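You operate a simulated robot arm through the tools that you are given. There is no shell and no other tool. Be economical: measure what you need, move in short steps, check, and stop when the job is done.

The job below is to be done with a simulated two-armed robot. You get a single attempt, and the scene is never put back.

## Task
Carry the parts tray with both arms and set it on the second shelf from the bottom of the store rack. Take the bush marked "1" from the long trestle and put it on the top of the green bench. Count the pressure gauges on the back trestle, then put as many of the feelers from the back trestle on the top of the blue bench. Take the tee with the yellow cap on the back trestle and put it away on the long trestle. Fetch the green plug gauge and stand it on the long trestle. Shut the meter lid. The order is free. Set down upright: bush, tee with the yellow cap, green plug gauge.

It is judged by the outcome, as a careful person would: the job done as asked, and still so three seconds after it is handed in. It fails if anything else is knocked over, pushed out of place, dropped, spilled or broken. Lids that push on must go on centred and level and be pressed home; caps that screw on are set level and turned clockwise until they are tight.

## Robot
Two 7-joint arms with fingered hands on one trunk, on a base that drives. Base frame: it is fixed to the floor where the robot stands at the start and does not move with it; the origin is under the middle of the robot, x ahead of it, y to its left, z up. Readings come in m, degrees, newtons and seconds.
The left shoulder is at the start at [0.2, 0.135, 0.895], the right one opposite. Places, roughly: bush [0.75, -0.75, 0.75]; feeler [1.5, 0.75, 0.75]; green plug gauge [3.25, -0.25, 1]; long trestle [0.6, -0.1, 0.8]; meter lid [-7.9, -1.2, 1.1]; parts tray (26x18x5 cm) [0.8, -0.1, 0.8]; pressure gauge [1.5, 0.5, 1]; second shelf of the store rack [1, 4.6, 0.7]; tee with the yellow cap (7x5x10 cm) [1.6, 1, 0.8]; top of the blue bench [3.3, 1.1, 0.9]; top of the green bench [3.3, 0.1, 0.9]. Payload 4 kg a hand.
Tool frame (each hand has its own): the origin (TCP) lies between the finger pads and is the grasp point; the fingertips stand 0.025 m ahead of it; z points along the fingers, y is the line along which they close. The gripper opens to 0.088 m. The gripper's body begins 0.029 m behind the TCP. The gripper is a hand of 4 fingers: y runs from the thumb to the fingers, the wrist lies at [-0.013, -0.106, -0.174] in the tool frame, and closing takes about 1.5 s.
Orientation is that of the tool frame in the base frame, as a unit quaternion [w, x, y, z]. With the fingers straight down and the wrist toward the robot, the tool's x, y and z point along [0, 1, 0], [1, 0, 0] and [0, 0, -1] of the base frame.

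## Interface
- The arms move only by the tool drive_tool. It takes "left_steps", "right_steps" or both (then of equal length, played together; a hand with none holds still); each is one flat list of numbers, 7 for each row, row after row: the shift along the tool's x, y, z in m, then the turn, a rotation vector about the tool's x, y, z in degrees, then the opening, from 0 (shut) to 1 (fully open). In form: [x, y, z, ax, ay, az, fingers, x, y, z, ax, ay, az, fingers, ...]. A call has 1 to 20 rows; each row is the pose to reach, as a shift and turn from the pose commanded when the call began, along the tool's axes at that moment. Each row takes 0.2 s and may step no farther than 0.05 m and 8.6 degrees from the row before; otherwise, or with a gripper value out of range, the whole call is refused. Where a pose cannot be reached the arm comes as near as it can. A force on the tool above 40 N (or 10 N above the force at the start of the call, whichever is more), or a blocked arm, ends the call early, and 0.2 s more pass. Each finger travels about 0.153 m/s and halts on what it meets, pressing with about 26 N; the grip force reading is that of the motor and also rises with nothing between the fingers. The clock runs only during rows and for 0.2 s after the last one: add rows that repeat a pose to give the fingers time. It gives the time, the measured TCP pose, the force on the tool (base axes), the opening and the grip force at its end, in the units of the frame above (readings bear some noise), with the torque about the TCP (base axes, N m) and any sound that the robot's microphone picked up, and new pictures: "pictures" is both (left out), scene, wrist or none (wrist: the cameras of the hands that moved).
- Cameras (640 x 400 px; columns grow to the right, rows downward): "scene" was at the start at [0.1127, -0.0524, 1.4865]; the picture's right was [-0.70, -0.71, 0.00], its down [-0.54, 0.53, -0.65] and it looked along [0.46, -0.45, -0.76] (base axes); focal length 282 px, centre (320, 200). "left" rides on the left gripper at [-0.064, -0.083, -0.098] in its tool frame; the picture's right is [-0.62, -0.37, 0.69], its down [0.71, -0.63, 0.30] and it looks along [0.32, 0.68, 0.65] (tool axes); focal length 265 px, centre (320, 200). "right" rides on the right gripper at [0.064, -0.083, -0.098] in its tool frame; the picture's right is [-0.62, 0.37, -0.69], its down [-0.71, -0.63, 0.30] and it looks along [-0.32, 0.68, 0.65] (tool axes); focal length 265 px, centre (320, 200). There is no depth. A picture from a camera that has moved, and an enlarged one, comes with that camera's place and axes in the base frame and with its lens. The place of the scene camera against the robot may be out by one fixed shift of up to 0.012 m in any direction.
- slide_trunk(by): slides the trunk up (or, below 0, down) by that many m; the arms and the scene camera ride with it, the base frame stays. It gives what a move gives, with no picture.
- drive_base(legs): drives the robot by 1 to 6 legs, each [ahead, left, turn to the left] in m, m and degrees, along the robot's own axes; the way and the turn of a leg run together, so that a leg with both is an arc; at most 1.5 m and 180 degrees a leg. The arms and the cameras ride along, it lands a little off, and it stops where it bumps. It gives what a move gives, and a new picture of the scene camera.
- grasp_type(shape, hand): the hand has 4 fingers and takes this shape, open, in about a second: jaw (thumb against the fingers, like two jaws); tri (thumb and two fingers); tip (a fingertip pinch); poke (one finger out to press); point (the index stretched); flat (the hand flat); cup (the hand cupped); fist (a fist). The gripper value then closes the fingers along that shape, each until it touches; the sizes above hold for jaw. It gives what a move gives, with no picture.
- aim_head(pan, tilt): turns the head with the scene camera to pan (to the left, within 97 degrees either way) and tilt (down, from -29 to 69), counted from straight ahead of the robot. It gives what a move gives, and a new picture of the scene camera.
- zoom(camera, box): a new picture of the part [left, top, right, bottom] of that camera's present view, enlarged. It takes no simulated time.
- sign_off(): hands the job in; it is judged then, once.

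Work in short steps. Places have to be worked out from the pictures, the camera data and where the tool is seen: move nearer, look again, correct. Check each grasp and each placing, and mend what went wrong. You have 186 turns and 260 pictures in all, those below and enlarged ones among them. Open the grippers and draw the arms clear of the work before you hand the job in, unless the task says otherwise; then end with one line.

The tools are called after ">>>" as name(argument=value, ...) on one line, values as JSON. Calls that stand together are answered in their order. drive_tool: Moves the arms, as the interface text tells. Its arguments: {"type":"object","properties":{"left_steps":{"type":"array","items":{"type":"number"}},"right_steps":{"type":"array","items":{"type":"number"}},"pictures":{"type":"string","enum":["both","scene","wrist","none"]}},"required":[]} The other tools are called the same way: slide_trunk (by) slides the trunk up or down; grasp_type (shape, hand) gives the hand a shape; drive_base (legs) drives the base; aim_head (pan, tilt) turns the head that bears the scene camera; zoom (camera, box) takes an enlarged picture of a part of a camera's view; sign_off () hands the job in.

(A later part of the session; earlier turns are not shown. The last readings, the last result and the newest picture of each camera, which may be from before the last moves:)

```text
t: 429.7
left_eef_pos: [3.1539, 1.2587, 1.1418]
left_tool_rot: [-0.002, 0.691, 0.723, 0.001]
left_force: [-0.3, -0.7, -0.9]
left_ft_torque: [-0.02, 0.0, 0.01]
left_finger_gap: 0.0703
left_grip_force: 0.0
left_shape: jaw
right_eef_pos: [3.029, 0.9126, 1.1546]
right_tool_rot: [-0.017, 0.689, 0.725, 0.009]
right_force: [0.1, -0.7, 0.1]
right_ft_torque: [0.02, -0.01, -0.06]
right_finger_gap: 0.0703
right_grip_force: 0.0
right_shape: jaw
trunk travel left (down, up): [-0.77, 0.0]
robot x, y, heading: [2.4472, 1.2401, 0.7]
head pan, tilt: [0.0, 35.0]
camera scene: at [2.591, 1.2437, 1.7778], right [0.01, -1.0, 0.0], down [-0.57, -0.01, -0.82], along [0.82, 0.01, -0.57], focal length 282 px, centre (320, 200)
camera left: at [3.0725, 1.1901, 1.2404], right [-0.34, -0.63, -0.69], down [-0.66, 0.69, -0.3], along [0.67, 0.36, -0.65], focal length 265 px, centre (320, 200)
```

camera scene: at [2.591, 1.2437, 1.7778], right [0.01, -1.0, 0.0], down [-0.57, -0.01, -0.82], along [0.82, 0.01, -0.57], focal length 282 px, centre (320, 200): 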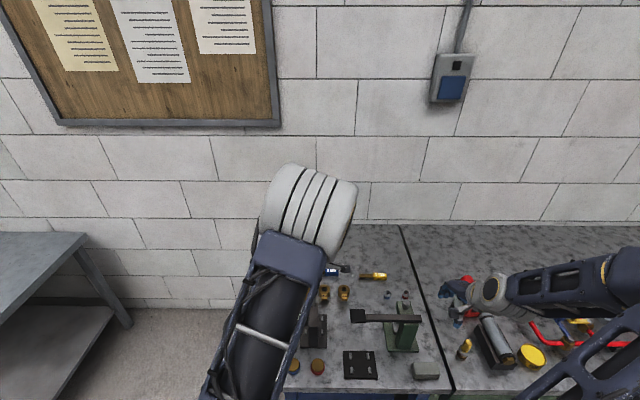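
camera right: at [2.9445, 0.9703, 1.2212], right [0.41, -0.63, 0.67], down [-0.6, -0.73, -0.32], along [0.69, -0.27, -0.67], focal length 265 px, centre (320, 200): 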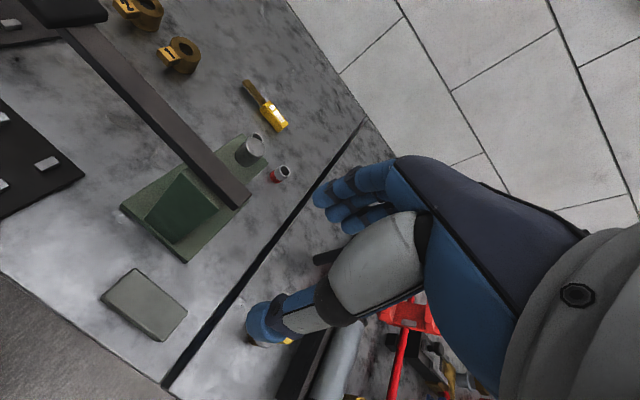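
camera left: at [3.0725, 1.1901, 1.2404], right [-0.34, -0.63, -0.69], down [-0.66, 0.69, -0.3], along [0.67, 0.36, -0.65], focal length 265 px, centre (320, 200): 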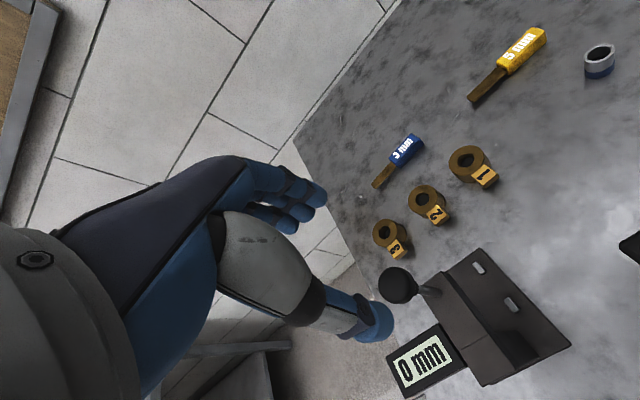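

Both feelers lie on the blue bench. Retract the left hand and slide right to the green plug gauge.

>>> drive_tool(left_steps=[0.03, -0.03, 0, 0, 0, 0, 1, 0.06, -0.06, 0, 0, 0, 0, 1, 0.09, -0.09, 0, 0, 0, 0, 1, 0.12, -0.12, 0, 0, 0, 0, 1, 0.15, -0.14, 0, 0, 0, 0, 1, 0.18, -0.16, 0, 0, 0, 0, 1], pictures="none")

>>> drive_base(legs=[[-0.05, -0.4, 0], [0, -0.72, 0]])

>>> zoom(camera="right", box=[0, 0, 640, 400])

```text
t: 431.1
left_eef_pos: [3.01, 1.4353, 1.1444]
left_tool_rot: [-0.003, 0.691, 0.723, -0.001]
left_force: [-1.1, -0.4, -0.3]
left_ft_torque: [-0.02, -0.02, -0.02]
left_finger_gap: 0.0879
left_grip_force: 0.1
left_shape: jaw
left hand out of reach, approached as far as the arm can: row 5, 6
right_eef_pos: [3.0301, 0.9129, 1.1536]
right_tool_rot: [-0.017, 0.689, 0.724, 0.008]
right_force: [-0.2, 0.5, -0.3]
right_ft_torque: [0.0, 0.01, -0.02]
right_finger_gap: 0.0702
right_grip_force: 0.0
right_shape: jaw
trunk travel left (down, up): [-0.77, 0.0]
robot x, y, heading: [2.4445, 1.2373, 0.5]
head pan, tilt: [0.0, 35.0]
```

```text
t: 437.2
left_eef_pos: [2.973, 0.3111, 1.1434]
left_tool_rot: [-0.002, 0.692, 0.722, -0.001]
left_force: [0.2, 0.1, -0.2]
left_ft_torque: [0.0, 0.01, -0.01]
left_finger_gap: 0.0878
left_grip_force: 0.0
left_shape: jaw
right_eef_pos: [2.9907, -0.2123, 1.1551]
right_tool_rot: [-0.017, 0.69, 0.723, 0.009]
right_force: [0.5, 0.2, 0.9]
right_ft_torque: [-0.01, 0.02, 0.0]
right_finger_gap: 0.0701
right_grip_force: 0.1
right_shape: jaw
trunk travel left (down, up): [-0.77, 0.0]
robot x, y, heading: [2.4056, 0.1162, 0.5]
head pan, tilt: [0.0, 35.0]
camera scene: at [2.5526, 0.122, 1.7778], right [0.01, -1.0, 0.0], down [-0.57, 0.0, -0.82], along [0.82, 0.01, -0.57], focal length 282 px, centre (320, 200)
```

scene: 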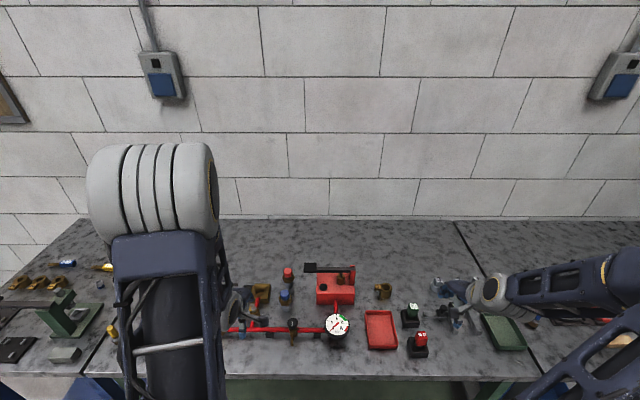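

```text
1.00 times, centred on (320, 200) of right (not enlarged: the box is as wide or as high as the picture)
camera zoom: at [2.9054, -0.153, 1.2553], right [0.41, -0.63, 0.67], down [-0.6, -0.73, -0.32], along [0.69, -0.27, -0.67], focal length 265 px, centre (320, 200)
```

zoom: 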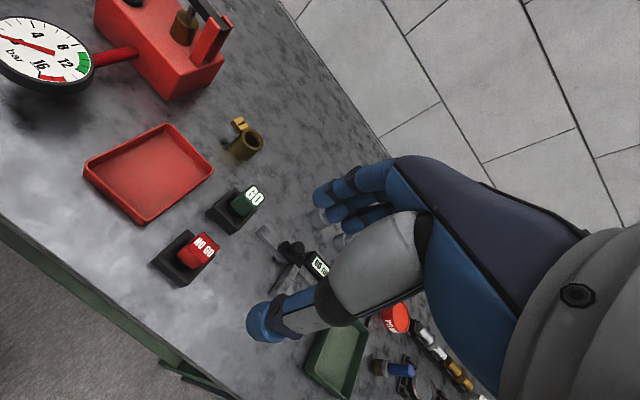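

Zoom on the green "GO" piece.

>>> zoom(camera="right", box=[150, 165, 310, 285])

>>> zoom(camera="scene", box=[370, 270, 470, 370])

```text
3.33 times, centred on (230, 225) of right
camera zoom: at [2.9054, -0.153, 1.2553], right [0.41, -0.63, 0.67], down [-0.6, -0.73, -0.32], along [0.69, -0.27, -0.67], focal length 885 px, centre (620, 117)
```

zoom: 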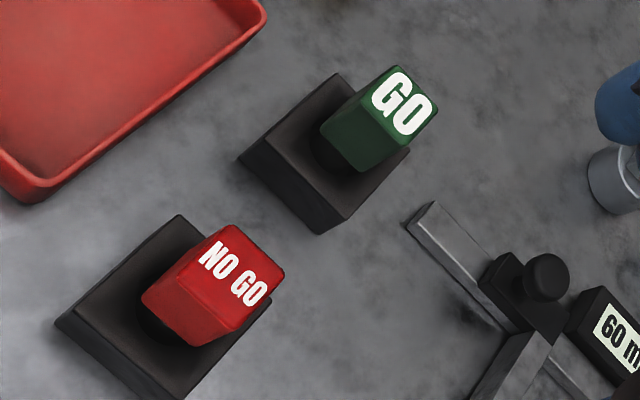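

```text
4.00 times, centred on (420, 320) of scene
camera zoom: at [2.5526, 0.122, 1.7778], right [0.01, -1.0, 0.0], down [-0.57, 0.0, -0.82], along [0.82, 0.01, -0.57], focal length 1126 px, centre (-80, -280)
```

zoom: 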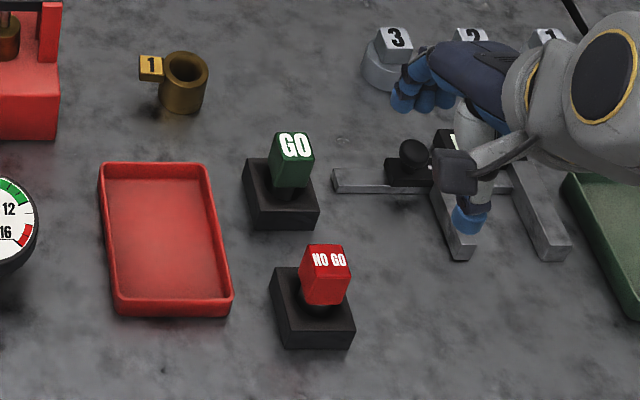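

The green "GO" plug sits in a black holder; its head is at about [3.15, -0.193], top z ≈ 0.915. I bring the right hand above with a reduced opening so the thumb fits between the GO and NO GO heads.

>>> drive_tool(right_steps=[0.001, 0.04, 0, 0, 0, 0, 0.75, 0.002, 0.08, 0.02, 0, 0, 0, 0.75, 0.004, 0.12, 0.05, 0, 0, 0, 0.75, 0.006, 0.15, 0.08, 0, 0, 0, 0.75, 0.0067, 0.161, 0.11, 0, 0, 0, 0.75, 0.0067, 0.161, 0.134, 0, 0, 0, 0.75, 0.0067, 0.161, 0.134, 0, 0, 0, 0.75])

>>> zoom(camera="scene", box=[370, 250, 490, 350])

```text
t: 438.8
left_eef_pos: [2.9733, 0.3117, 1.144]
left_tool_rot: [-0.002, 0.692, 0.722, -0.001]
left_force: [-0.6, -0.1, -0.3]
left_ft_torque: [0.01, 0.03, 0.02]
left_finger_gap: 0.0878
left_grip_force: 0.1
left_shape: jaw
right_eef_pos: [3.1519, -0.191, 1.0197]
right_tool_rot: [-0.017, 0.69, 0.723, 0.009]
right_force: [0.5, -0.1, 0.3]
right_ft_torque: [-0.02, -0.02, -0.02]
right_finger_gap: 0.0664
right_grip_force: 0.0
right_shape: jaw
trunk travel left (down, up): [-0.77, 0.0]
robot x, y, heading: [2.4072, 0.1209, 0.4]
head pan, tilt: [0.0, 35.0]
camera scene: at [2.5527, 0.1219, 1.7778], right [0.01, -1.0, 0.0], down [-0.57, 0.0, -0.82], along [0.82, 0.01, -0.57], focal length 282 px, centre (320, 200)
camera right: at [3.0663, -0.1324, 1.1208], right [0.41, -0.63, 0.67], down [-0.6, -0.73, -0.32], along [0.69, -0.27, -0.67], focal length 265 px, centre (320, 200)
```

scene: 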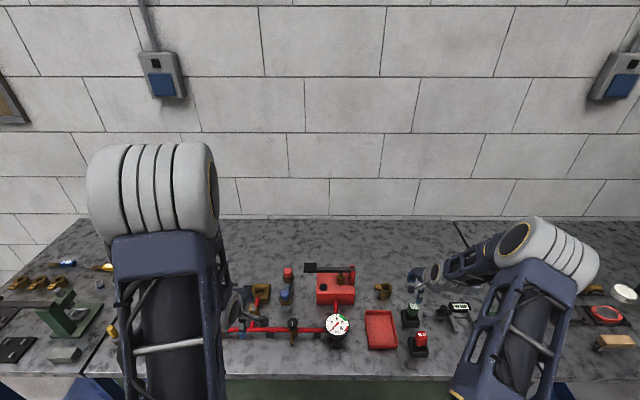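
right: 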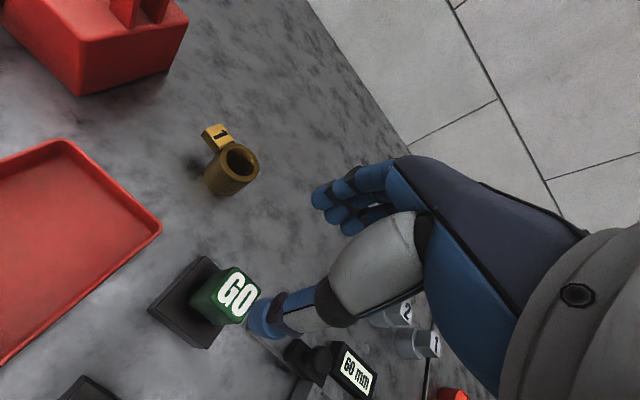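

```text
4.00 times, centred on (430, 300) of scene
camera zoom: at [2.5527, 0.1219, 1.7778], right [0.01, -1.0, 0.0], down [-0.57, 0.0, -0.82], along [0.82, 0.01, -0.57], focal length 1126 px, centre (-120, -200)
```

zoom: 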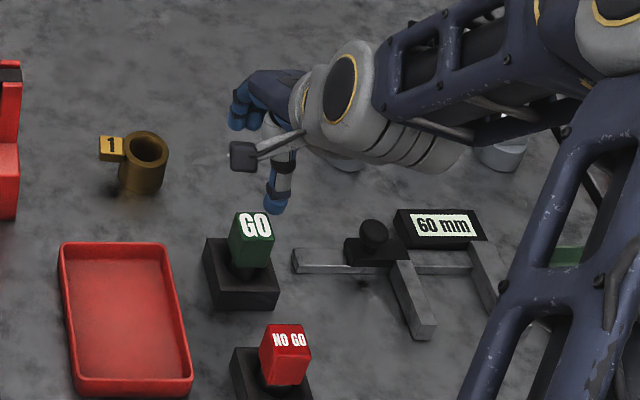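

Re-triangulated with the wrist camera: head top at [3.127, -0.19, 0.948]. Shift back 24 mm, then lower to TCP z ≈ 0.94.

>>> drive_tool(right_steps=[0, -0.024, 0, 0, 0, 0, 0.75, 0, -0.024, 0.02, 0, 0, 0, 0.75, 0, -0.024, 0.04, 0, 0, 0, 0.75, 0, -0.024, 0.06, 0, 0, 0, 0.75, 0, -0.024, 0.078, 0, 0, 0, 0.75, 0, -0.024, 0.078, 0, 0, 0, 0.75], pictures="wrist")

>>> zoom(camera="scene", box=[370, 260, 470, 340])

```text
t: 440.2
left_eef_pos: [2.9734, 0.3106, 1.1439]
left_tool_rot: [-0.003, 0.692, 0.722, -0.002]
left_force: [0.3, -0.3, 0.3]
left_ft_torque: [0.01, -0.01, 0.01]
left_finger_gap: 0.0877
left_grip_force: 0.1
left_shape: jaw
right_eef_pos: [3.1244, -0.1891, 0.942]
right_tool_rot: [-0.017, 0.69, 0.723, 0.01]
right_force: [-0.3, -1.5, -0.6]
right_ft_torque: [0.03, 0.02, 0.02]
right_finger_gap: 0.0663
right_grip_force: 0.2
right_shape: jaw
trunk travel left (down, up): [-0.77, 0.0]
robot x, y, heading: [2.4066, 0.1212, 0.4]
head pan, tilt: [0.0, 35.0]
camera right: at [3.0395, -0.1317, 1.0422], right [0.41, -0.63, 0.67], down [-0.6, -0.73, -0.32], along [0.69, -0.27, -0.67], focal length 265 px, centre (320, 200)
```

right: 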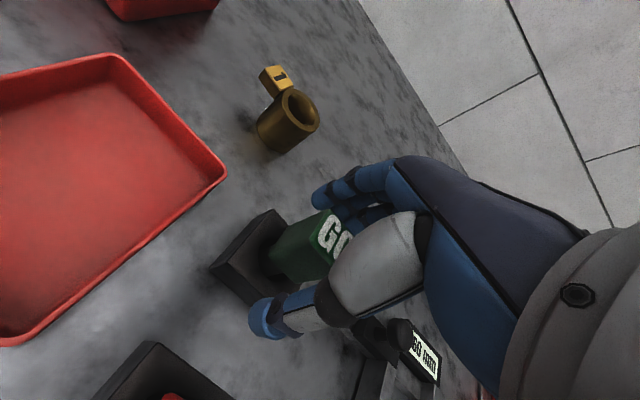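

```text
5.00 times, centred on (420, 300) of scene
camera zoom: at [2.5526, 0.1219, 1.7778], right [0.01, -1.0, 0.0], down [-0.57, 0.0, -0.82], along [0.82, 0.01, -0.57], focal length 1408 px, centre (-180, -300)
```

zoom: 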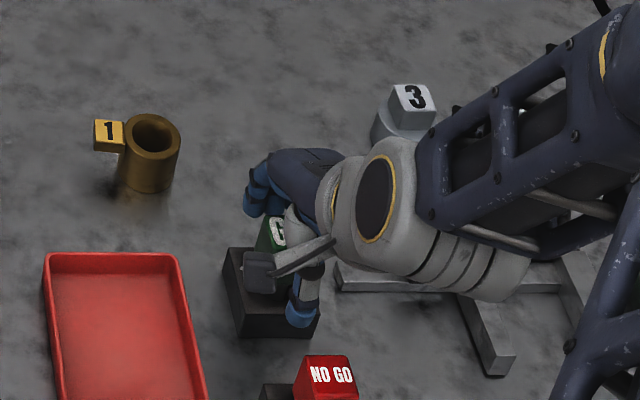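

The head is between the fingers. Close and check.

>>> drive_tool(right_steps=[0, 0, 0, 0, 0, 0, 0.5, 0, 0, 0, 0, 0, 0, 0.25, 0, 0, 0, 0, 0, 0, 0, 0, 0, 0, 0, 0, 0, 0, 0, 0, 0, 0, 0, 0, 0, 0, 0, 0, 0, 0, 0, 0, 0, 0, 0, 0, 0, 0, 0], pictures="wrist")

```text
t: 441.8
left_eef_pos: [2.9728, 0.3101, 1.1439]
left_tool_rot: [-0.003, 0.691, 0.722, -0.002]
left_force: [1.2, -1.0, -1.3]
left_ft_torque: [-0.01, 0.03, 0.03]
left_finger_gap: 0.0877
left_grip_force: 0.1
left_shape: jaw
right_eef_pos: [3.125, -0.1906, 0.9413]
right_tool_rot: [-0.016, 0.69, 0.723, 0.009]
right_force: [-0.3, -0.1, -0.2]
right_ft_torque: [0.03, 0.04, -0.01]
right_finger_gap: 0.0229
right_grip_force: 26.3
right_shape: jaw
trunk travel left (down, up): [-0.77, 0.0]
robot x, y, heading: [2.4011, 0.1187, 0.2]
head pan, tilt: [0.0, 35.0]
camera right: at [3.0394, -0.1318, 1.0424], right [0.41, -0.63, 0.67], down [-0.6, -0.73, -0.32], along [0.69, -0.27, -0.67], focal length 265 px, centre (320, 200)
```

right: 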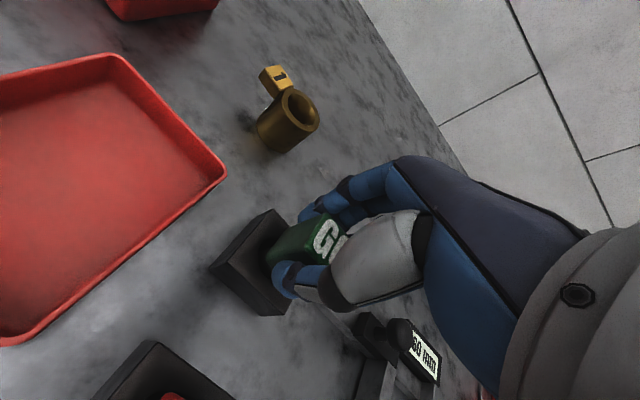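

Gripped at 23 mm. Pull straight up slowly, 10 cm.

>>> drive_tool(right_steps=[0.0004, 0, -0.01, 0, 0, 0, 0, 0.0008, 0, -0.02, 0, 0, 0, 0, 0.0011, 0, -0.03, 0, 0, 0, 0, 0.0015, 0, -0.04, 0, 0, 0, 0, 0.002, 0, -0.055, 0, 0, 0, 0, 0.0026, -0.001, -0.07, 0, 0, 0, 0, 0.0033, -0.001, -0.09, 0, 0, 0, 0, 0.004, -0.001, -0.11, 0, 0, 0, 0])

>>> zoom(camera="scene", box=[370, 240, 490, 340])

```text
t: 443.6
left_eef_pos: [2.974, 0.3099, 1.1435]
left_tool_rot: [-0.003, 0.692, 0.722, -0.001]
left_force: [0.8, -0.8, 0.2]
left_ft_torque: [0.0, 0.04, -0.02]
left_finger_gap: 0.088
left_grip_force: 0.0
left_shape: jaw
right_eef_pos: [3.1249, -0.1887, 1.0507]
right_tool_rot: [-0.017, 0.69, 0.724, 0.009]
right_force: [-0.7, 0.7, -2.8]
right_ft_torque: [0.0, 0.01, 0.01]
right_finger_gap: 0.023
right_grip_force: 26.1
right_shape: jaw
trunk travel left (down, up): [-0.77, 0.0]
robot x, y, heading: [2.4093, 0.1199, 0.3]
head pan, tilt: [0.0, 35.0]
camera scene: at [2.5528, 0.1218, 1.7777], right [0.01, -1.0, 0.0], down [-0.57, 0.0, -0.82], along [0.82, 0.01, -0.57], focal length 282 px, centre (320, 200)
camera right: at [3.0393, -0.1308, 1.1523], right [0.41, -0.63, 0.67], down [-0.6, -0.73, -0.32], along [0.69, -0.27, -0.67], focal length 265 px, centre (320, 200)
```

scene: 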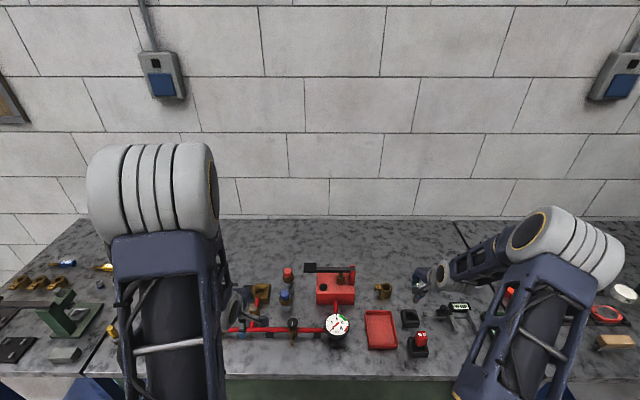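
right: 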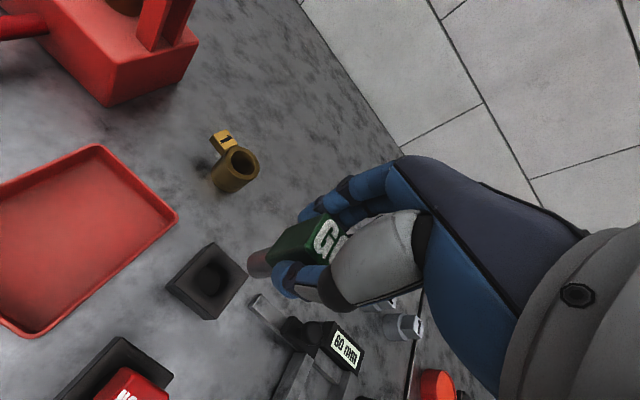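

```text
4.00 times, centred on (430, 290) of scene
camera zoom: at [2.5528, 0.1218, 1.7777], right [0.01, -1.0, 0.0], down [-0.57, 0.0, -0.82], along [0.82, 0.01, -0.57], focal length 1126 px, centre (-120, -160)
```

zoom: 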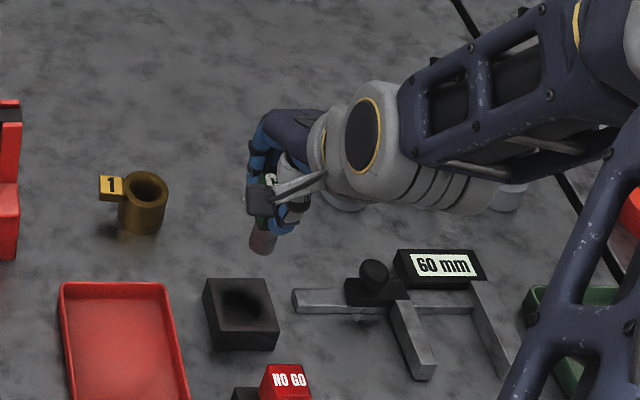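

The plug came out cleanly and the holder stays. Next the yellow-capped tee with the left hand: retract, drive round and face the back trestle.

>>> drive_tool(right_steps=[0, -0.04, -0.02, 0, 0, 0, 0, 0, -0.08, -0.04, 0, 0, 0, 0, 0, -0.12, -0.06, 0, 0, 0, 0, 0, -0.16, -0.06, 0, 0, 0, 0], pictures="none")

>>> drive_base(legs=[[-0.04, 0.95, 0], [0, 0.95, 0], [0, 0, 90], [0, 0, 90], [0, 0.75, 0]])

>>> aim_head(pan=15, tilt=45)

```text
t: 444.6
left_eef_pos: [2.9727, 0.311, 1.1435]
left_tool_rot: [-0.002, 0.692, 0.722, -0.001]
left_force: [-0.3, 0.0, 0.6]
left_ft_torque: [0.03, 0.01, 0.01]
left_finger_gap: 0.0878
left_grip_force: 0.1
left_shape: jaw
right_eef_pos: [2.9662, -0.2004, 1.1148]
right_tool_rot: [-0.017, 0.691, 0.723, 0.01]
right_force: [0.7, -0.5, -2.1]
right_ft_torque: [0.01, 0.01, -0.01]
right_finger_gap: 0.0226
right_grip_force: 25.8
right_shape: jaw
trunk travel left (down, up): [-0.77, 0.0]
robot x, y, heading: [2.4066, 0.1194, 0.5]
head pan, tilt: [0.0, 35.0]
```

```text
t: 465.2
left_eef_pos: [1.7475, 1.0865, 1.1442]
left_tool_rot: [0.001, -0.696, 0.718, -0.003]
left_force: [0.0, -0.4, -0.8]
left_ft_torque: [0.0, 0.0, -0.01]
left_finger_gap: 0.0879
left_grip_force: 0.1
left_shape: jaw
right_eef_pos: [1.7911, 1.5969, 1.1135]
right_tool_rot: [-0.009, -0.698, 0.716, -0.017]
right_force: [0.1, 0.6, -3.3]
right_ft_torque: [-0.01, -0.02, 0.01]
right_finger_gap: 0.0227
right_grip_force: 26.0
right_shape: jaw
trunk travel left (down, up): [-0.77, 0.0]
robot x, y, heading: [2.3257, 1.2374, 176.5]
head pan, tilt: [0.0, 35.0]
camera scene: at [2.1745, 1.249, 1.7778], right [0.07, 1.0, 0.0], down [0.57, -0.04, -0.82], along [-0.82, 0.05, -0.57], focal length 282 px, centre (320, 200)
```

scene: 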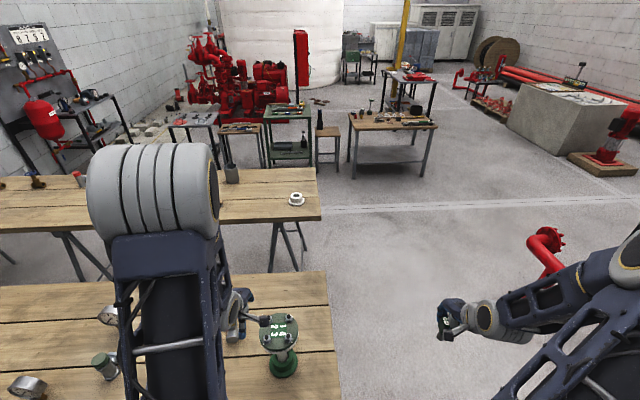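

```text
t: 466.0
left_eef_pos: [1.7472, 1.0878, 1.1458]
left_tool_rot: [0.002, -0.697, 0.717, -0.002]
left_force: [-0.7, 0.9, 0.3]
left_ft_torque: [-0.02, 0.02, 0.01]
left_finger_gap: 0.0879
left_grip_force: 0.1
left_shape: jaw
right_eef_pos: [1.7905, 1.5958, 1.1149]
right_tool_rot: [-0.009, -0.698, 0.716, -0.017]
right_force: [0.4, 1.0, -1.7]
right_ft_torque: [-0.04, 0.02, 0.02]
right_finger_gap: 0.0228
right_grip_force: 25.5
right_shape: jaw
trunk travel left (down, up): [-0.77, 0.0]
robot x, y, heading: [2.3303, 1.2388, 176.4]
head pan, tilt: [15.0, 45.0]
camera scene: at [2.1826, 1.2273, 1.763], right [-0.19, 0.98, 0.0], down [0.69, 0.14, -0.71], along [-0.69, -0.14, -0.71], focal length 282 px, centre (320, 200)
```

scene: 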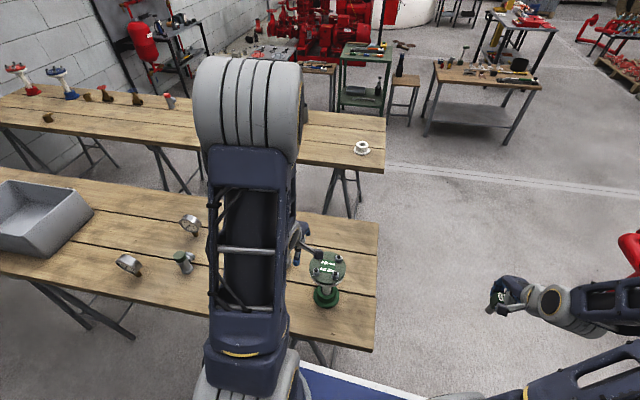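

The left arm hides the tee; looking with the left wrist camera.

>>> zoom(camera="left", box=[0, 0, 640, 400])

```text
1.00 times, centred on (320, 200) of left (not enlarged: the box is as wide or as high as the picture)
camera zoom: at [1.8307, 1.1492, 1.2438], right [0.39, 0.61, -0.69], down [0.61, -0.73, -0.3], along [-0.69, -0.31, -0.66], focal length 265 px, centre (320, 200)
```

zoom: 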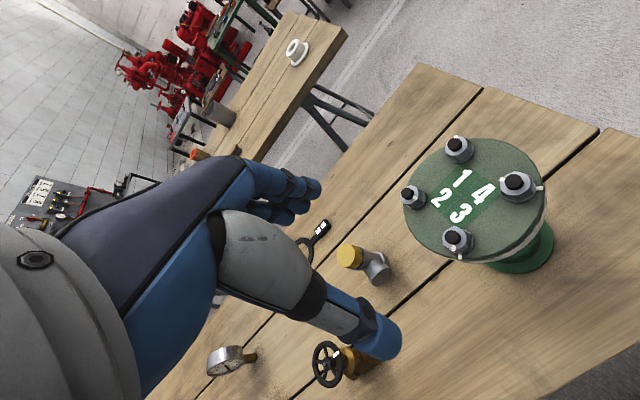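

The yellow-capped tee stands upright near [1.604, 0.974], the handwheel valve at about [1.72, 0.87] and the flanged piece at y ≥ 1.09. I bring the left hand above the tee for a closer look.

>>> drive_tool(left_steps=[0.024, 0.028, 0.0, 0, 0, 0, 1, 0.048, 0.056, 0.02, 0, 0, 0, 1, 0.071, 0.084, 0.05, 0, 0, 0, 1, 0.095, 0.112, 0.08, 0, 0, 0, 1, 0.118, 0.135, 0.1, 0, 0, 0, 1, 0.118, 0.135, 0.1, 0, 0, 0, 1], pictures="wrist")

>>> zoom(camera="left", box=[320, 180, 480, 320])

```text
t: 467.4
left_eef_pos: [1.6084, 0.9737, 1.0445]
left_tool_rot: [0.001, -0.697, 0.717, -0.003]
left_force: [0.1, 0.1, 0.1]
left_ft_torque: [-0.01, 0.0, 0.03]
left_finger_gap: 0.0875
left_grip_force: 0.0
left_shape: jaw
right_eef_pos: [1.7905, 1.5974, 1.1144]
right_tool_rot: [-0.009, -0.698, 0.716, -0.017]
right_force: [0.5, -0.1, -2.1]
right_ft_torque: [0.02, -0.02, -0.01]
right_finger_gap: 0.0225
right_grip_force: 26.3
right_shape: jaw
trunk travel left (down, up): [-0.77, 0.0]
robot x, y, heading: [2.3259, 1.2387, 176.2]
head pan, tilt: [15.0, 45.0]
camera left: at [1.6926, 1.0348, 1.1451], right [0.39, 0.61, -0.69], down [0.61, -0.73, -0.3], along [-0.69, -0.31, -0.66], focal length 265 px, centre (320, 200)
```

left: 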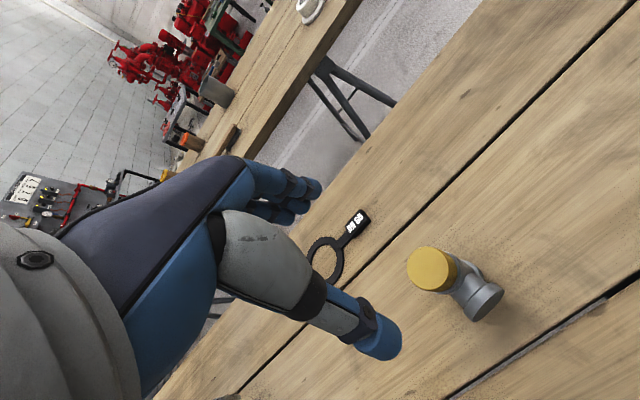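

```text
2.86 times, centred on (400, 250) of left
camera zoom: at [1.6926, 1.0348, 1.1451], right [0.39, 0.61, -0.69], down [0.61, -0.73, -0.3], along [-0.69, -0.31, -0.66], focal length 758 px, centre (91, 57)
```

zoom: 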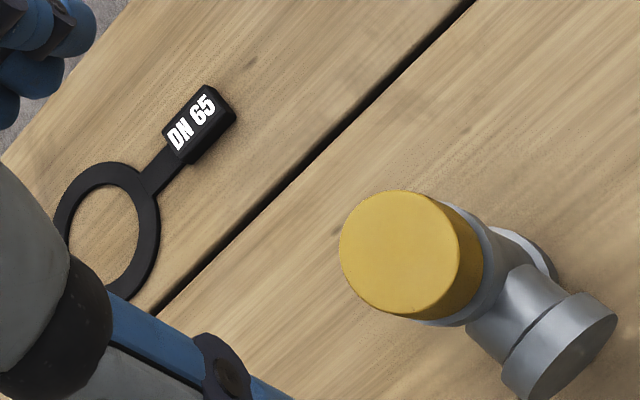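

The tee's branch points toward me (+x), so I must pinch along y. I rotate the left hand 90° above it, wrist to the −y side.

>>> drive_tool(left_steps=[0, 0, 0, 0, 0, 8.2, 1, 0, 0.001, 0, 0, 0, 16.4, 1, 0, 0.002, 0, 0, 0, 24.6, 1, 0, 0.003, 0, 0, 0, 32.8, 1, 0, 0.004, 0, 0, 0, 41, 1, 0, 0.005, 0, 0, 0, 49.2, 1, 0, 0.005, 0, 0, 0, 57.4, 1, 0, 0.005, 0, 0, 0, 65.6, 1, 0, 0.005, 0, 0, 0, 73.8, 1, 0, 0.005, 0, 0, 0, 82, 1, 0, 0.005, 0, 0, 0, 87, 1, 0, 0.005, 0, 0, 0, 87, 1], pictures="wrist")

```text
t: 470.0
left_eef_pos: [1.6041, 0.9731, 1.0442]
left_tool_rot: [0.003, -0.012, 1.0, 0.0]
left_force: [0.2, 1.0, -0.2]
left_ft_torque: [0.02, 0.02, 0.01]
left_finger_gap: 0.0878
left_grip_force: 0.1
left_shape: jaw
right_eef_pos: [1.791, 1.598, 1.1144]
right_tool_rot: [-0.01, -0.698, 0.716, -0.017]
right_force: [0.4, 0.0, -2.6]
right_ft_torque: [-0.02, 0.01, 0.01]
right_finger_gap: 0.0226
right_grip_force: 26.0
right_shape: jaw
trunk travel left (down, up): [-0.77, 0.0]
robot x, y, heading: [2.3257, 1.2366, 176.2]
head pan, tilt: [15.0, 45.0]
camera left: at [1.6688, 0.8914, 1.1439], right [0.63, -0.36, -0.69], down [-0.7, -0.65, -0.31], along [-0.34, 0.68, -0.66], focal length 265 px, centre (320, 200)
```

left: 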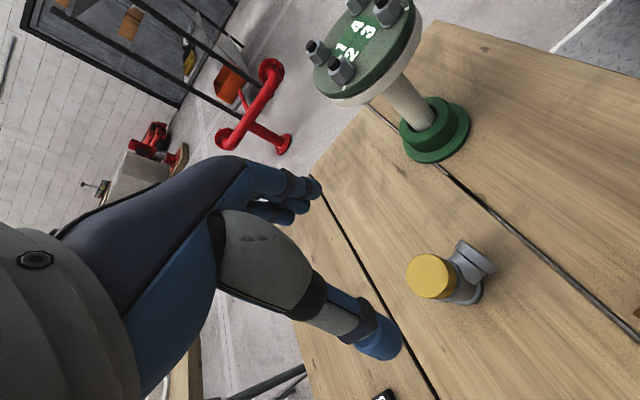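

Aligned over the cap ([1.604, 0.973]). Descend to z ≈ 0.878.

>>> drive_tool(left_steps=[0, 0, 0.04, 0, 0, 0, 1, 0, 0, 0.08, 0, 0, 0, 1, 0, 0, 0.12, 0, 0, 0, 1, 0, 0, 0.15, 0, 0, 0, 1, 0, 0, 0.166, 0, 0, 0, 1, 0, 0, 0.166, 0, 0, 0, 1], pictures="wrist")

```text
t: 471.4
left_eef_pos: [1.6052, 0.9716, 0.875]
left_tool_rot: [0.002, -0.011, 1.0, 0.0]
left_force: [0.5, 0.0, 0.9]
left_ft_torque: [0.0, -0.01, 0.01]
left_finger_gap: 0.0878
left_grip_force: 0.0
left_shape: jaw
right_eef_pos: [1.7896, 1.5978, 1.1143]
right_tool_rot: [-0.009, -0.698, 0.715, -0.017]
right_force: [-0.2, 0.7, -1.3]
right_ft_torque: [-0.04, 0.02, 0.03]
right_finger_gap: 0.0225
right_grip_force: 26.0
right_shape: jaw
trunk travel left (down, up): [-0.77, 0.0]
robot x, y, heading: [2.3248, 1.2359, 176.0]
head pan, tilt: [15.0, 45.0]
camera left: at [1.6703, 0.8908, 0.9752], right [0.63, -0.36, -0.69], down [-0.7, -0.65, -0.31], along [-0.34, 0.67, -0.66], focal length 265 px, centre (320, 200)
```

left: 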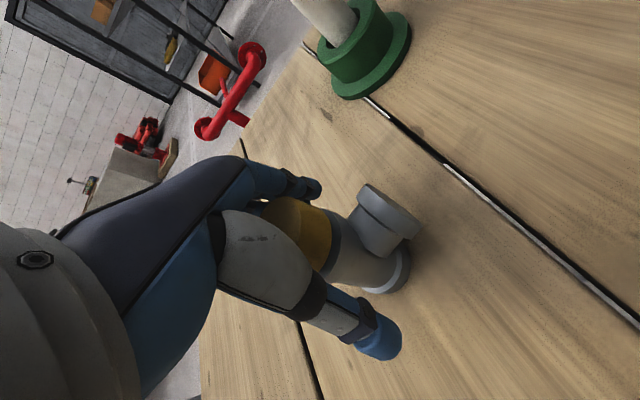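

The cap and upper body are between the fingers. Close.

>>> drive_tool(left_steps=[0, 0, 0, 0, 0, 0, 0.8, 0, 0, 0, 0, 0, 0, 0.6, 0, 0, 0, 0, 0, 0, 0.4, 0, 0, 0, 0, 0, 0, 0.2, 0, 0, 0, 0, 0, 0, 0, 0, 0, 0, 0, 0, 0, 0, 0, 0, 0, 0, 0, 0, 0, 0, 0, 0, 0, 0, 0, 0], pictures="wrist")

```text
t: 473.2
left_eef_pos: [1.6064, 0.9721, 0.8756]
left_tool_rot: [0.003, -0.012, 1.0, 0.0]
left_force: [0.8, -0.3, -0.2]
left_ft_torque: [0.02, -0.01, 0.02]
left_finger_gap: 0.0331
left_grip_force: 25.8
left_shape: jaw
right_eef_pos: [1.791, 1.5988, 1.1155]
right_tool_rot: [-0.01, -0.698, 0.716, -0.017]
right_force: [0.6, -0.2, -1.8]
right_ft_torque: [0.0, -0.01, -0.03]
right_finger_gap: 0.0225
right_grip_force: 26.2
right_shape: jaw
trunk travel left (down, up): [-0.77, 0.0]
robot x, y, heading: [2.3236, 1.2373, 176.1]
head pan, tilt: [15.0, 45.0]
camera left: at [1.6703, 0.8909, 0.9754], right [0.63, -0.36, -0.69], down [-0.7, -0.65, -0.31], along [-0.34, 0.67, -0.66], focal length 265 px, centre (320, 200)
```

left: 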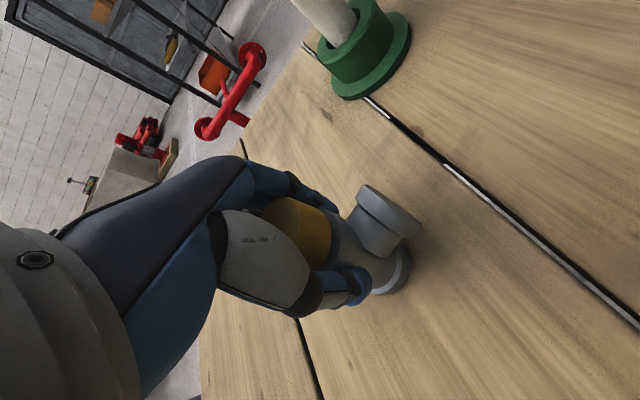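

Gripping the body below the cap. Lift 16 cm and check.

>>> drive_tool(left_steps=[0, 0, -0.01, 0, 0, 0, 0, 0, 0, -0.03, 0, 0, 0, 0, 0, 0, -0.06, 0, 0, 0, 0, 0, 0, -0.1, 0, 0, 0, 0, 0, 0, -0.14, 0, 0, 0, 0, 0, 0, -0.18, 0, 0, 0, 0, 0, 0, -0.22, 0, 0, 0, 0], pictures="wrist")

```text
t: 474.8
left_eef_pos: [1.6062, 0.972, 1.0944]
left_tool_rot: [0.003, -0.012, 1.0, -0.001]
left_force: [-0.3, 0.2, -4.1]
left_ft_torque: [-0.03, 0.01, -0.01]
left_finger_gap: 0.0328
left_grip_force: 25.8
left_shape: jaw
right_eef_pos: [1.7918, 1.5969, 1.1141]
right_tool_rot: [-0.009, -0.698, 0.716, -0.017]
right_force: [0.0, 0.5, -2.2]
right_ft_torque: [-0.01, 0.0, 0.05]
right_finger_gap: 0.0228
right_grip_force: 26.1
right_shape: jaw
trunk travel left (down, up): [-0.77, 0.0]
robot x, y, heading: [2.3268, 1.2369, 176.3]
head pan, tilt: [15.0, 45.0]
camera left: at [1.6708, 0.8896, 1.194], right [0.63, -0.35, -0.69], down [-0.7, -0.65, -0.31], along [-0.34, 0.67, -0.66], focal length 265 px, centre (320, 200)
```

left: 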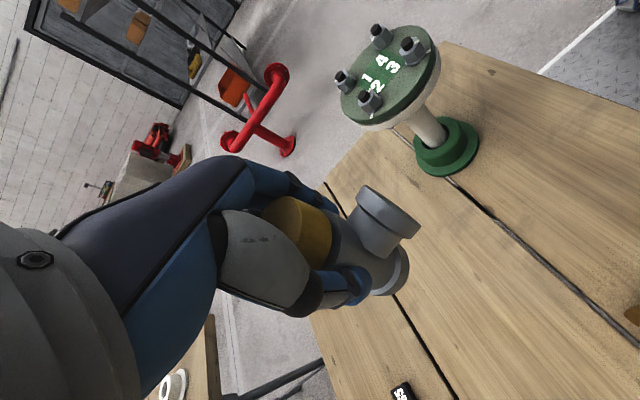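

Tee held upright. Raise it higher to pass over the flanged piece, then drive to the open end and turn to face the long trestle's left end.

>>> drive_tool(left_steps=[0, 0, -0.03, 0, 0, 0, 0, 0, 0, -0.06, 0, 0, 0, 0, -0.03, 0, -0.09, 0, 0, 0, 0, -0.06, 0, -0.1, 0, 0, 0, 0, -0.09, 0, -0.1, 0, 0, 0, 0], pictures="none")

>>> drive_base(legs=[[0, -0.8, 0], [0, 0, 94]])

>>> aim_head(pan=-40, tilt=30)

```text
t: 476.0
left_eef_pos: [1.6916, 0.9752, 1.1967]
left_tool_rot: [0.003, -0.011, 1.0, -0.001]
left_force: [-1.0, -0.5, -3.9]
left_ft_torque: [0.0, 0.03, -0.01]
left_finger_gap: 0.0329
left_grip_force: 25.4
left_shape: jaw
right_eef_pos: [1.7892, 1.5973, 1.1144]
right_tool_rot: [-0.01, -0.698, 0.716, -0.017]
right_force: [-0.1, 0.1, -2.5]
right_ft_torque: [-0.01, -0.02, 0.0]
right_finger_gap: 0.0226
right_grip_force: 25.4
right_shape: jaw
trunk travel left (down, up): [-0.77, 0.0]
robot x, y, heading: [2.3244, 1.2365, 176.3]
head pan, tilt: [15.0, 45.0]
```

```text
t: 484.1
left_eef_pos: [2.6568, 1.4036, 1.197]
left_tool_rot: [-0.002, 0.724, -0.69, -0.001]
left_force: [-0.5, 0.1, -4.8]
left_ft_torque: [0.0, 0.0, 0.05]
left_finger_gap: 0.0328
left_grip_force: 25.9
left_shape: jaw
right_eef_pos: [2.0321, 1.4867, 1.1141]
right_tool_rot: [-0.006, 1.0, 0.0, 0.018]
right_force: [-0.5, -0.5, -2.3]
right_ft_torque: [0.0, -0.01, -0.04]
right_finger_gap: 0.0228
right_grip_force: 26.4
right_shape: jaw
trunk travel left (down, up): [-0.77, 0.0]
robot x, y, heading: [2.3764, 2.0296, -92.1]
head pan, tilt: [15.0, 45.0]
camera scene: at [2.3916, 1.8923, 1.7629], right [-0.98, -0.22, 0.0], down [-0.15, 0.69, -0.71], along [0.15, -0.69, -0.71], focal length 282 px, centre (320, 200)
```

scene: 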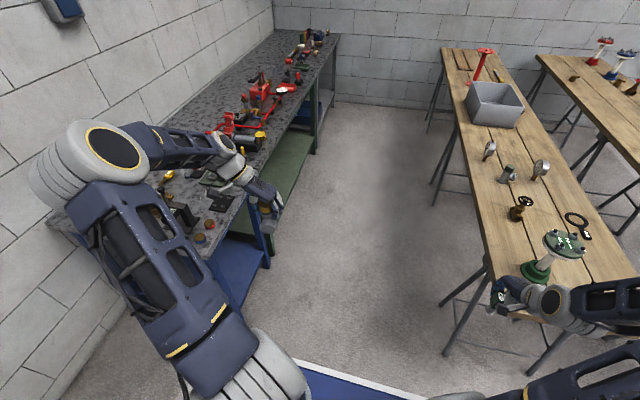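

```text
t: 485.4
left_eef_pos: [2.6566, 1.4031, 1.198]
left_tool_rot: [-0.003, 0.724, -0.69, -0.002]
left_force: [-1.0, -1.0, -3.9]
left_ft_torque: [-0.01, -0.02, 0.01]
left_finger_gap: 0.0326
left_grip_force: 26.0
left_shape: jaw
right_eef_pos: [2.0332, 1.4867, 1.114]
right_tool_rot: [-0.005, 1.0, 0.0, 0.018]
right_force: [0.4, 0.1, -2.8]
right_ft_torque: [0.0, -0.01, 0.01]
right_finger_gap: 0.0227
right_grip_force: 26.4
right_shape: jaw
trunk travel left (down, up): [-0.77, 0.0]
robot x, y, heading: [2.3788, 2.0296, -92.4]
head pan, tilt: [-40.0, 30.0]
camera scene: at [2.3129, 1.9049, 1.7855], right [-0.74, 0.67, 0.0], down [0.34, 0.37, -0.87], along [-0.58, -0.64, -0.5], focal length 282 px, centre (320, 200)
```

scene: 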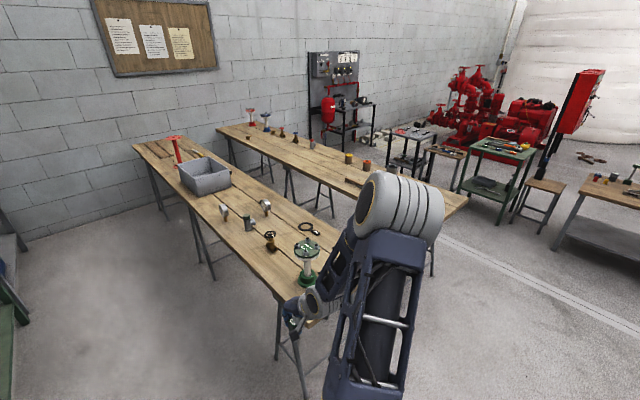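

Strafe right (−x) to face the long trestle's end.

>>> drive_base(legs=[[0, -1.0, 2], [0, -0.72, 0]])

>>> aim_head(pan=0, tilt=40)

```text
t: 494.0
left_eef_pos: [1.0004, 1.4128, 1.1978]
left_tool_rot: [-0.003, 0.75, -0.661, -0.001]
left_force: [0.2, -0.4, -3.4]
left_ft_torque: [-0.01, -0.03, -0.04]
left_finger_gap: 0.0328
left_grip_force: 26.1
left_shape: jaw
right_eef_pos: [0.3698, 1.448, 1.1135]
right_tool_rot: [-0.006, 0.999, 0.039, 0.018]
right_force: [0.1, 0.4, -2.3]
right_ft_torque: [-0.02, 0.0, 0.02]
right_finger_gap: 0.0226
right_grip_force: 26.1
right_shape: jaw
trunk travel left (down, up): [-0.77, 0.0]
robot x, y, heading: [0.676, 2.0127, -87.9]
head pan, tilt: [-40.0, 30.0]
camera scene: at [0.6191, 1.8872, 1.7856], right [-0.79, 0.62, 0.0], down [0.31, 0.39, -0.87], along [-0.53, -0.68, -0.5], focal length 282 px, centre (320, 200)
```

scene: 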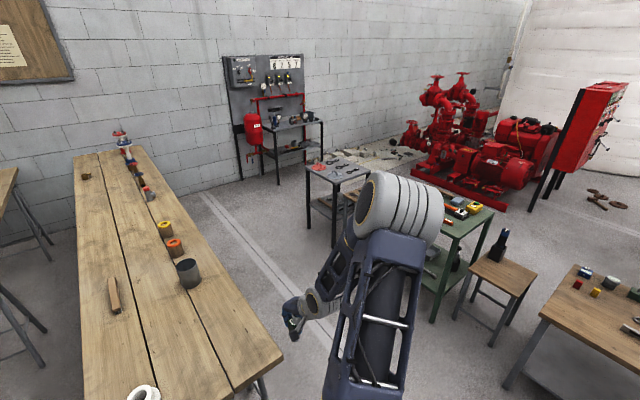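

```text
t: 495.1
left_eef_pos: [1.0007, 1.4131, 1.1976]
left_tool_rot: [-0.002, 0.75, -0.661, 0.0]
left_force: [0.5, 0.2, -3.2]
left_ft_torque: [0.0, 0.01, 0.02]
left_finger_gap: 0.0329
left_grip_force: 26.2
left_shape: jaw
right_eef_pos: [0.3718, 1.4491, 1.1142]
right_tool_rot: [-0.005, 0.999, 0.039, 0.018]
right_force: [-1.1, -0.3, -2.5]
right_ft_torque: [0.04, 0.01, 0.01]
right_finger_gap: 0.0225
right_grip_force: 25.8
right_shape: jaw
trunk travel left (down, up): [-0.77, 0.0]
robot x, y, heading: [0.677, 2.0183, -87.9]
head pan, tilt: [0.0, 40.0]
camera scene: at [0.6776, 1.8735, 1.7702], right [-1.0, -0.03, 0.0], down [-0.02, 0.64, -0.77], along [0.03, -0.77, -0.64], focal length 282 px, centre (320, 200)
```

scene: 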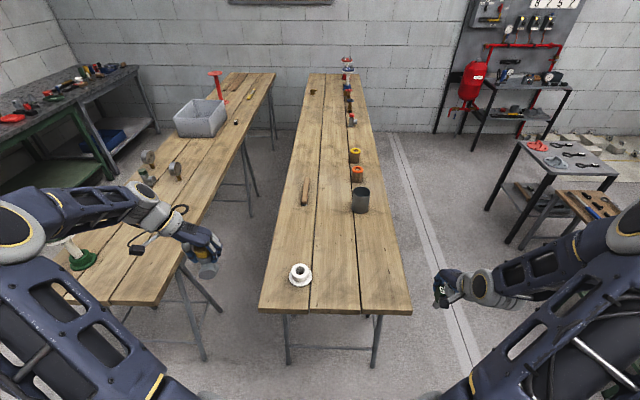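

The trestle end is at y ≈ 1.33, x 0.37–0.93; free area around y 0.9–1.12. I move closer, then set the plug at about [0.48, 1.03] and the tee at [0.68, 1.02].

>>> drive_base(legs=[[0.2, -0.09, -2]])

>>> zoom(camera="scene", box=[160, 100, 560, 400])

```text
t: 496.8
left_eef_pos: [0.889, 1.2042, 1.1975]
left_tool_rot: [-0.003, 0.738, -0.675, -0.001]
left_force: [0.5, -0.4, -3.8]
left_ft_torque: [-0.01, -0.02, 0.02]
left_finger_gap: 0.0332
left_grip_force: 25.9
left_shape: jaw
right_eef_pos: [0.2618, 1.2622, 1.1155]
right_tool_rot: [-0.006, 1.0, 0.02, 0.018]
right_force: [0.1, 0.2, -2.7]
right_ft_torque: [0.01, -0.02, -0.01]
right_finger_gap: 0.0222
right_grip_force: 26.4
right_shape: jaw
trunk travel left (down, up): [-0.77, 0.0]
robot x, y, heading: [0.5882, 1.8173, -90.1]
head pan, tilt: [0.0, 40.0]
camera scene: at [0.583, 1.6765, 1.7702], right [-1.0, 0.0, 0.0], down [0.0, 0.64, -0.77], along [0.0, -0.77, -0.64], focal length 282 px, centre (320, 200)
```

scene: 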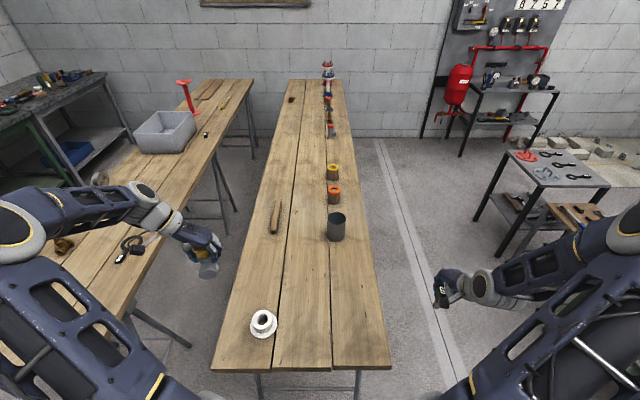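

```text
1.33 times, centred on (360, 250) of scene
camera zoom: at [0.583, 1.6765, 1.7702], right [-1.0, 0.0, 0.0], down [0.0, 0.64, -0.77], along [0.0, -0.77, -0.64], focal length 375 px, centre (267, 133)
```

zoom: 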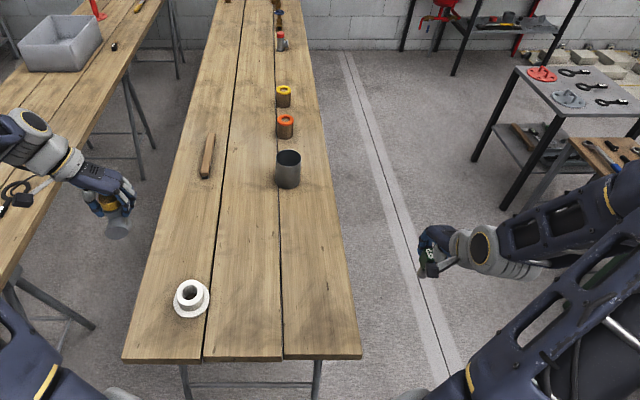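

Bring the right hand (plug) over [0.47, 1.04].

>>> drive_tool(right_steps=[0.026, 0.031, 0.0, 0, 0, 0, 0, 0.052, 0.062, 0.0, 0, 0, 0, 0, 0.078, 0.093, 0.01, 0, 0, 0, 0, 0.104, 0.124, 0.03, 0, 0, 0, 0, 0.13, 0.154, 0.05, 0, 0, 0, 0, 0.156, 0.185, 0.07, 0, 0, 0, 0, 0.18, 0.212, 0.09, 0, 0, 0, 0, 0.195, 0.231, 0.1, 0, 0, 0, 0, 0.195, 0.231, 0.1, 0, 0, 0, 0])

```text
t: 498.8
left_eef_pos: [0.8886, 1.2042, 1.1969]
left_tool_rot: [-0.002, 0.737, -0.675, -0.001]
left_force: [-0.9, -0.6, -4.1]
left_ft_torque: [-0.02, -0.01, 0.02]
left_finger_gap: 0.0329
left_grip_force: 25.8
left_shape: jaw
right_eef_pos: [0.4689, 1.0423, 1.0153]
right_tool_rot: [-0.005, 1.0, 0.02, 0.018]
right_force: [0.4, 0.7, -2.4]
right_ft_torque: [-0.01, 0.0, -0.01]
right_finger_gap: 0.0224
right_grip_force: 26.2
right_shape: jaw
trunk travel left (down, up): [-0.77, 0.0]
robot x, y, heading: [0.5864, 1.8191, -90.0]
head pan, tilt: [0.0, 40.0]
camera scene: at [0.5831, 1.6762, 1.7702], right [-1.0, 0.0, 0.0], down [0.0, 0.64, -0.77], along [0.0, -0.77, -0.64], focal length 282 px, centre (320, 200)
camera right: at [0.5257, 1.1271, 1.1172], right [-0.63, -0.4, 0.67], down [-0.73, 0.61, -0.32], along [-0.27, -0.69, -0.67], focal length 265 px, centre (320, 200)
```

scene: 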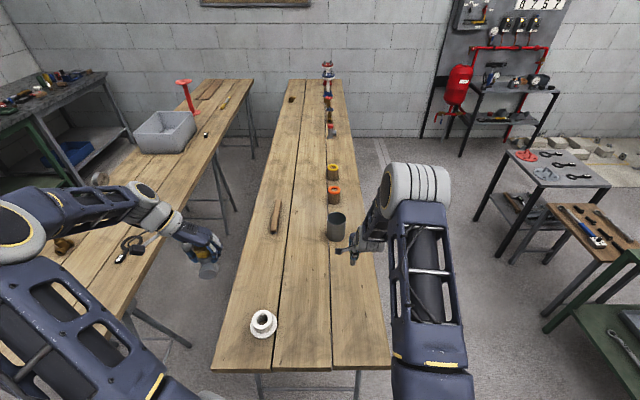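
right: 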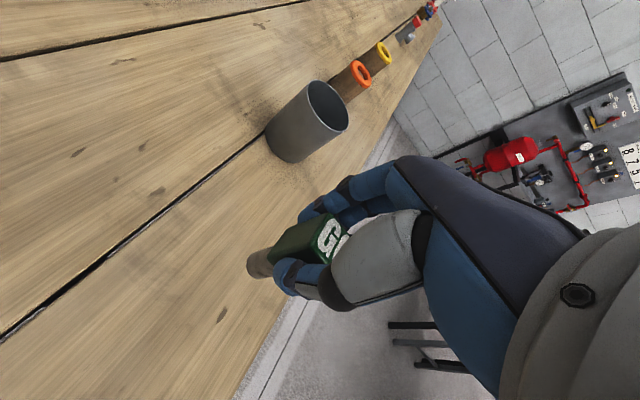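

Clear plank below. Lower to about 2 cm above contact, then slowly.

>>> drive_tool(right_steps=[0, 0, 0.04, 0, 0, 0, 0, 0, 0, 0.08, 0, 0, 0, 0, 0, 0, 0.11, 0, 0, 0, 0, 0, 0, 0.125, 0, 0, 0, 0, 0, 0, 0.133, 0, 0, 0, 0, 0, 0, 0.138, 0, 0, 0, 0, 0, 0, 0.142, 0, 0, 0, 0, 0, 0, 0.146, 0, 0, 0, 0], pictures="wrist")

```text
t: 500.6
left_eef_pos: [0.8882, 1.2051, 1.1971]
left_tool_rot: [-0.002, 0.738, -0.675, -0.001]
left_force: [-0.8, 0.4, -3.9]
left_ft_torque: [0.0, 0.0, 0.02]
left_finger_gap: 0.0331
left_grip_force: 26.0
left_shape: jaw
right_eef_pos: [0.4739, 1.0404, 0.8759]
right_tool_rot: [-0.003, 1.0, 0.02, 0.018]
right_force: [1.1, 3.7, 15.6]
right_ft_torque: [0.09, -0.02, 0.0]
right_finger_gap: 0.0234
right_grip_force: 26.0
right_shape: jaw
trunk travel left (down, up): [-0.77, 0.0]
robot x, y, heading: [0.5827, 1.8212, -90.1]
head pan, tilt: [0.0, 40.0]
camera right: at [0.5309, 1.127, 0.9763], right [-0.63, -0.4, 0.67], down [-0.73, 0.6, -0.33], along [-0.27, -0.69, -0.67], focal length 265 px, centre (320, 200)
```

right: 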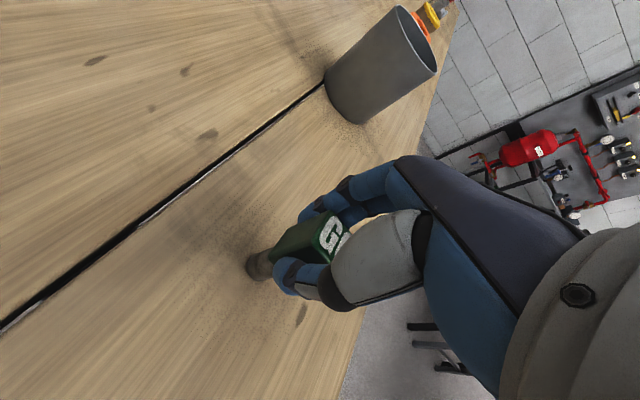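

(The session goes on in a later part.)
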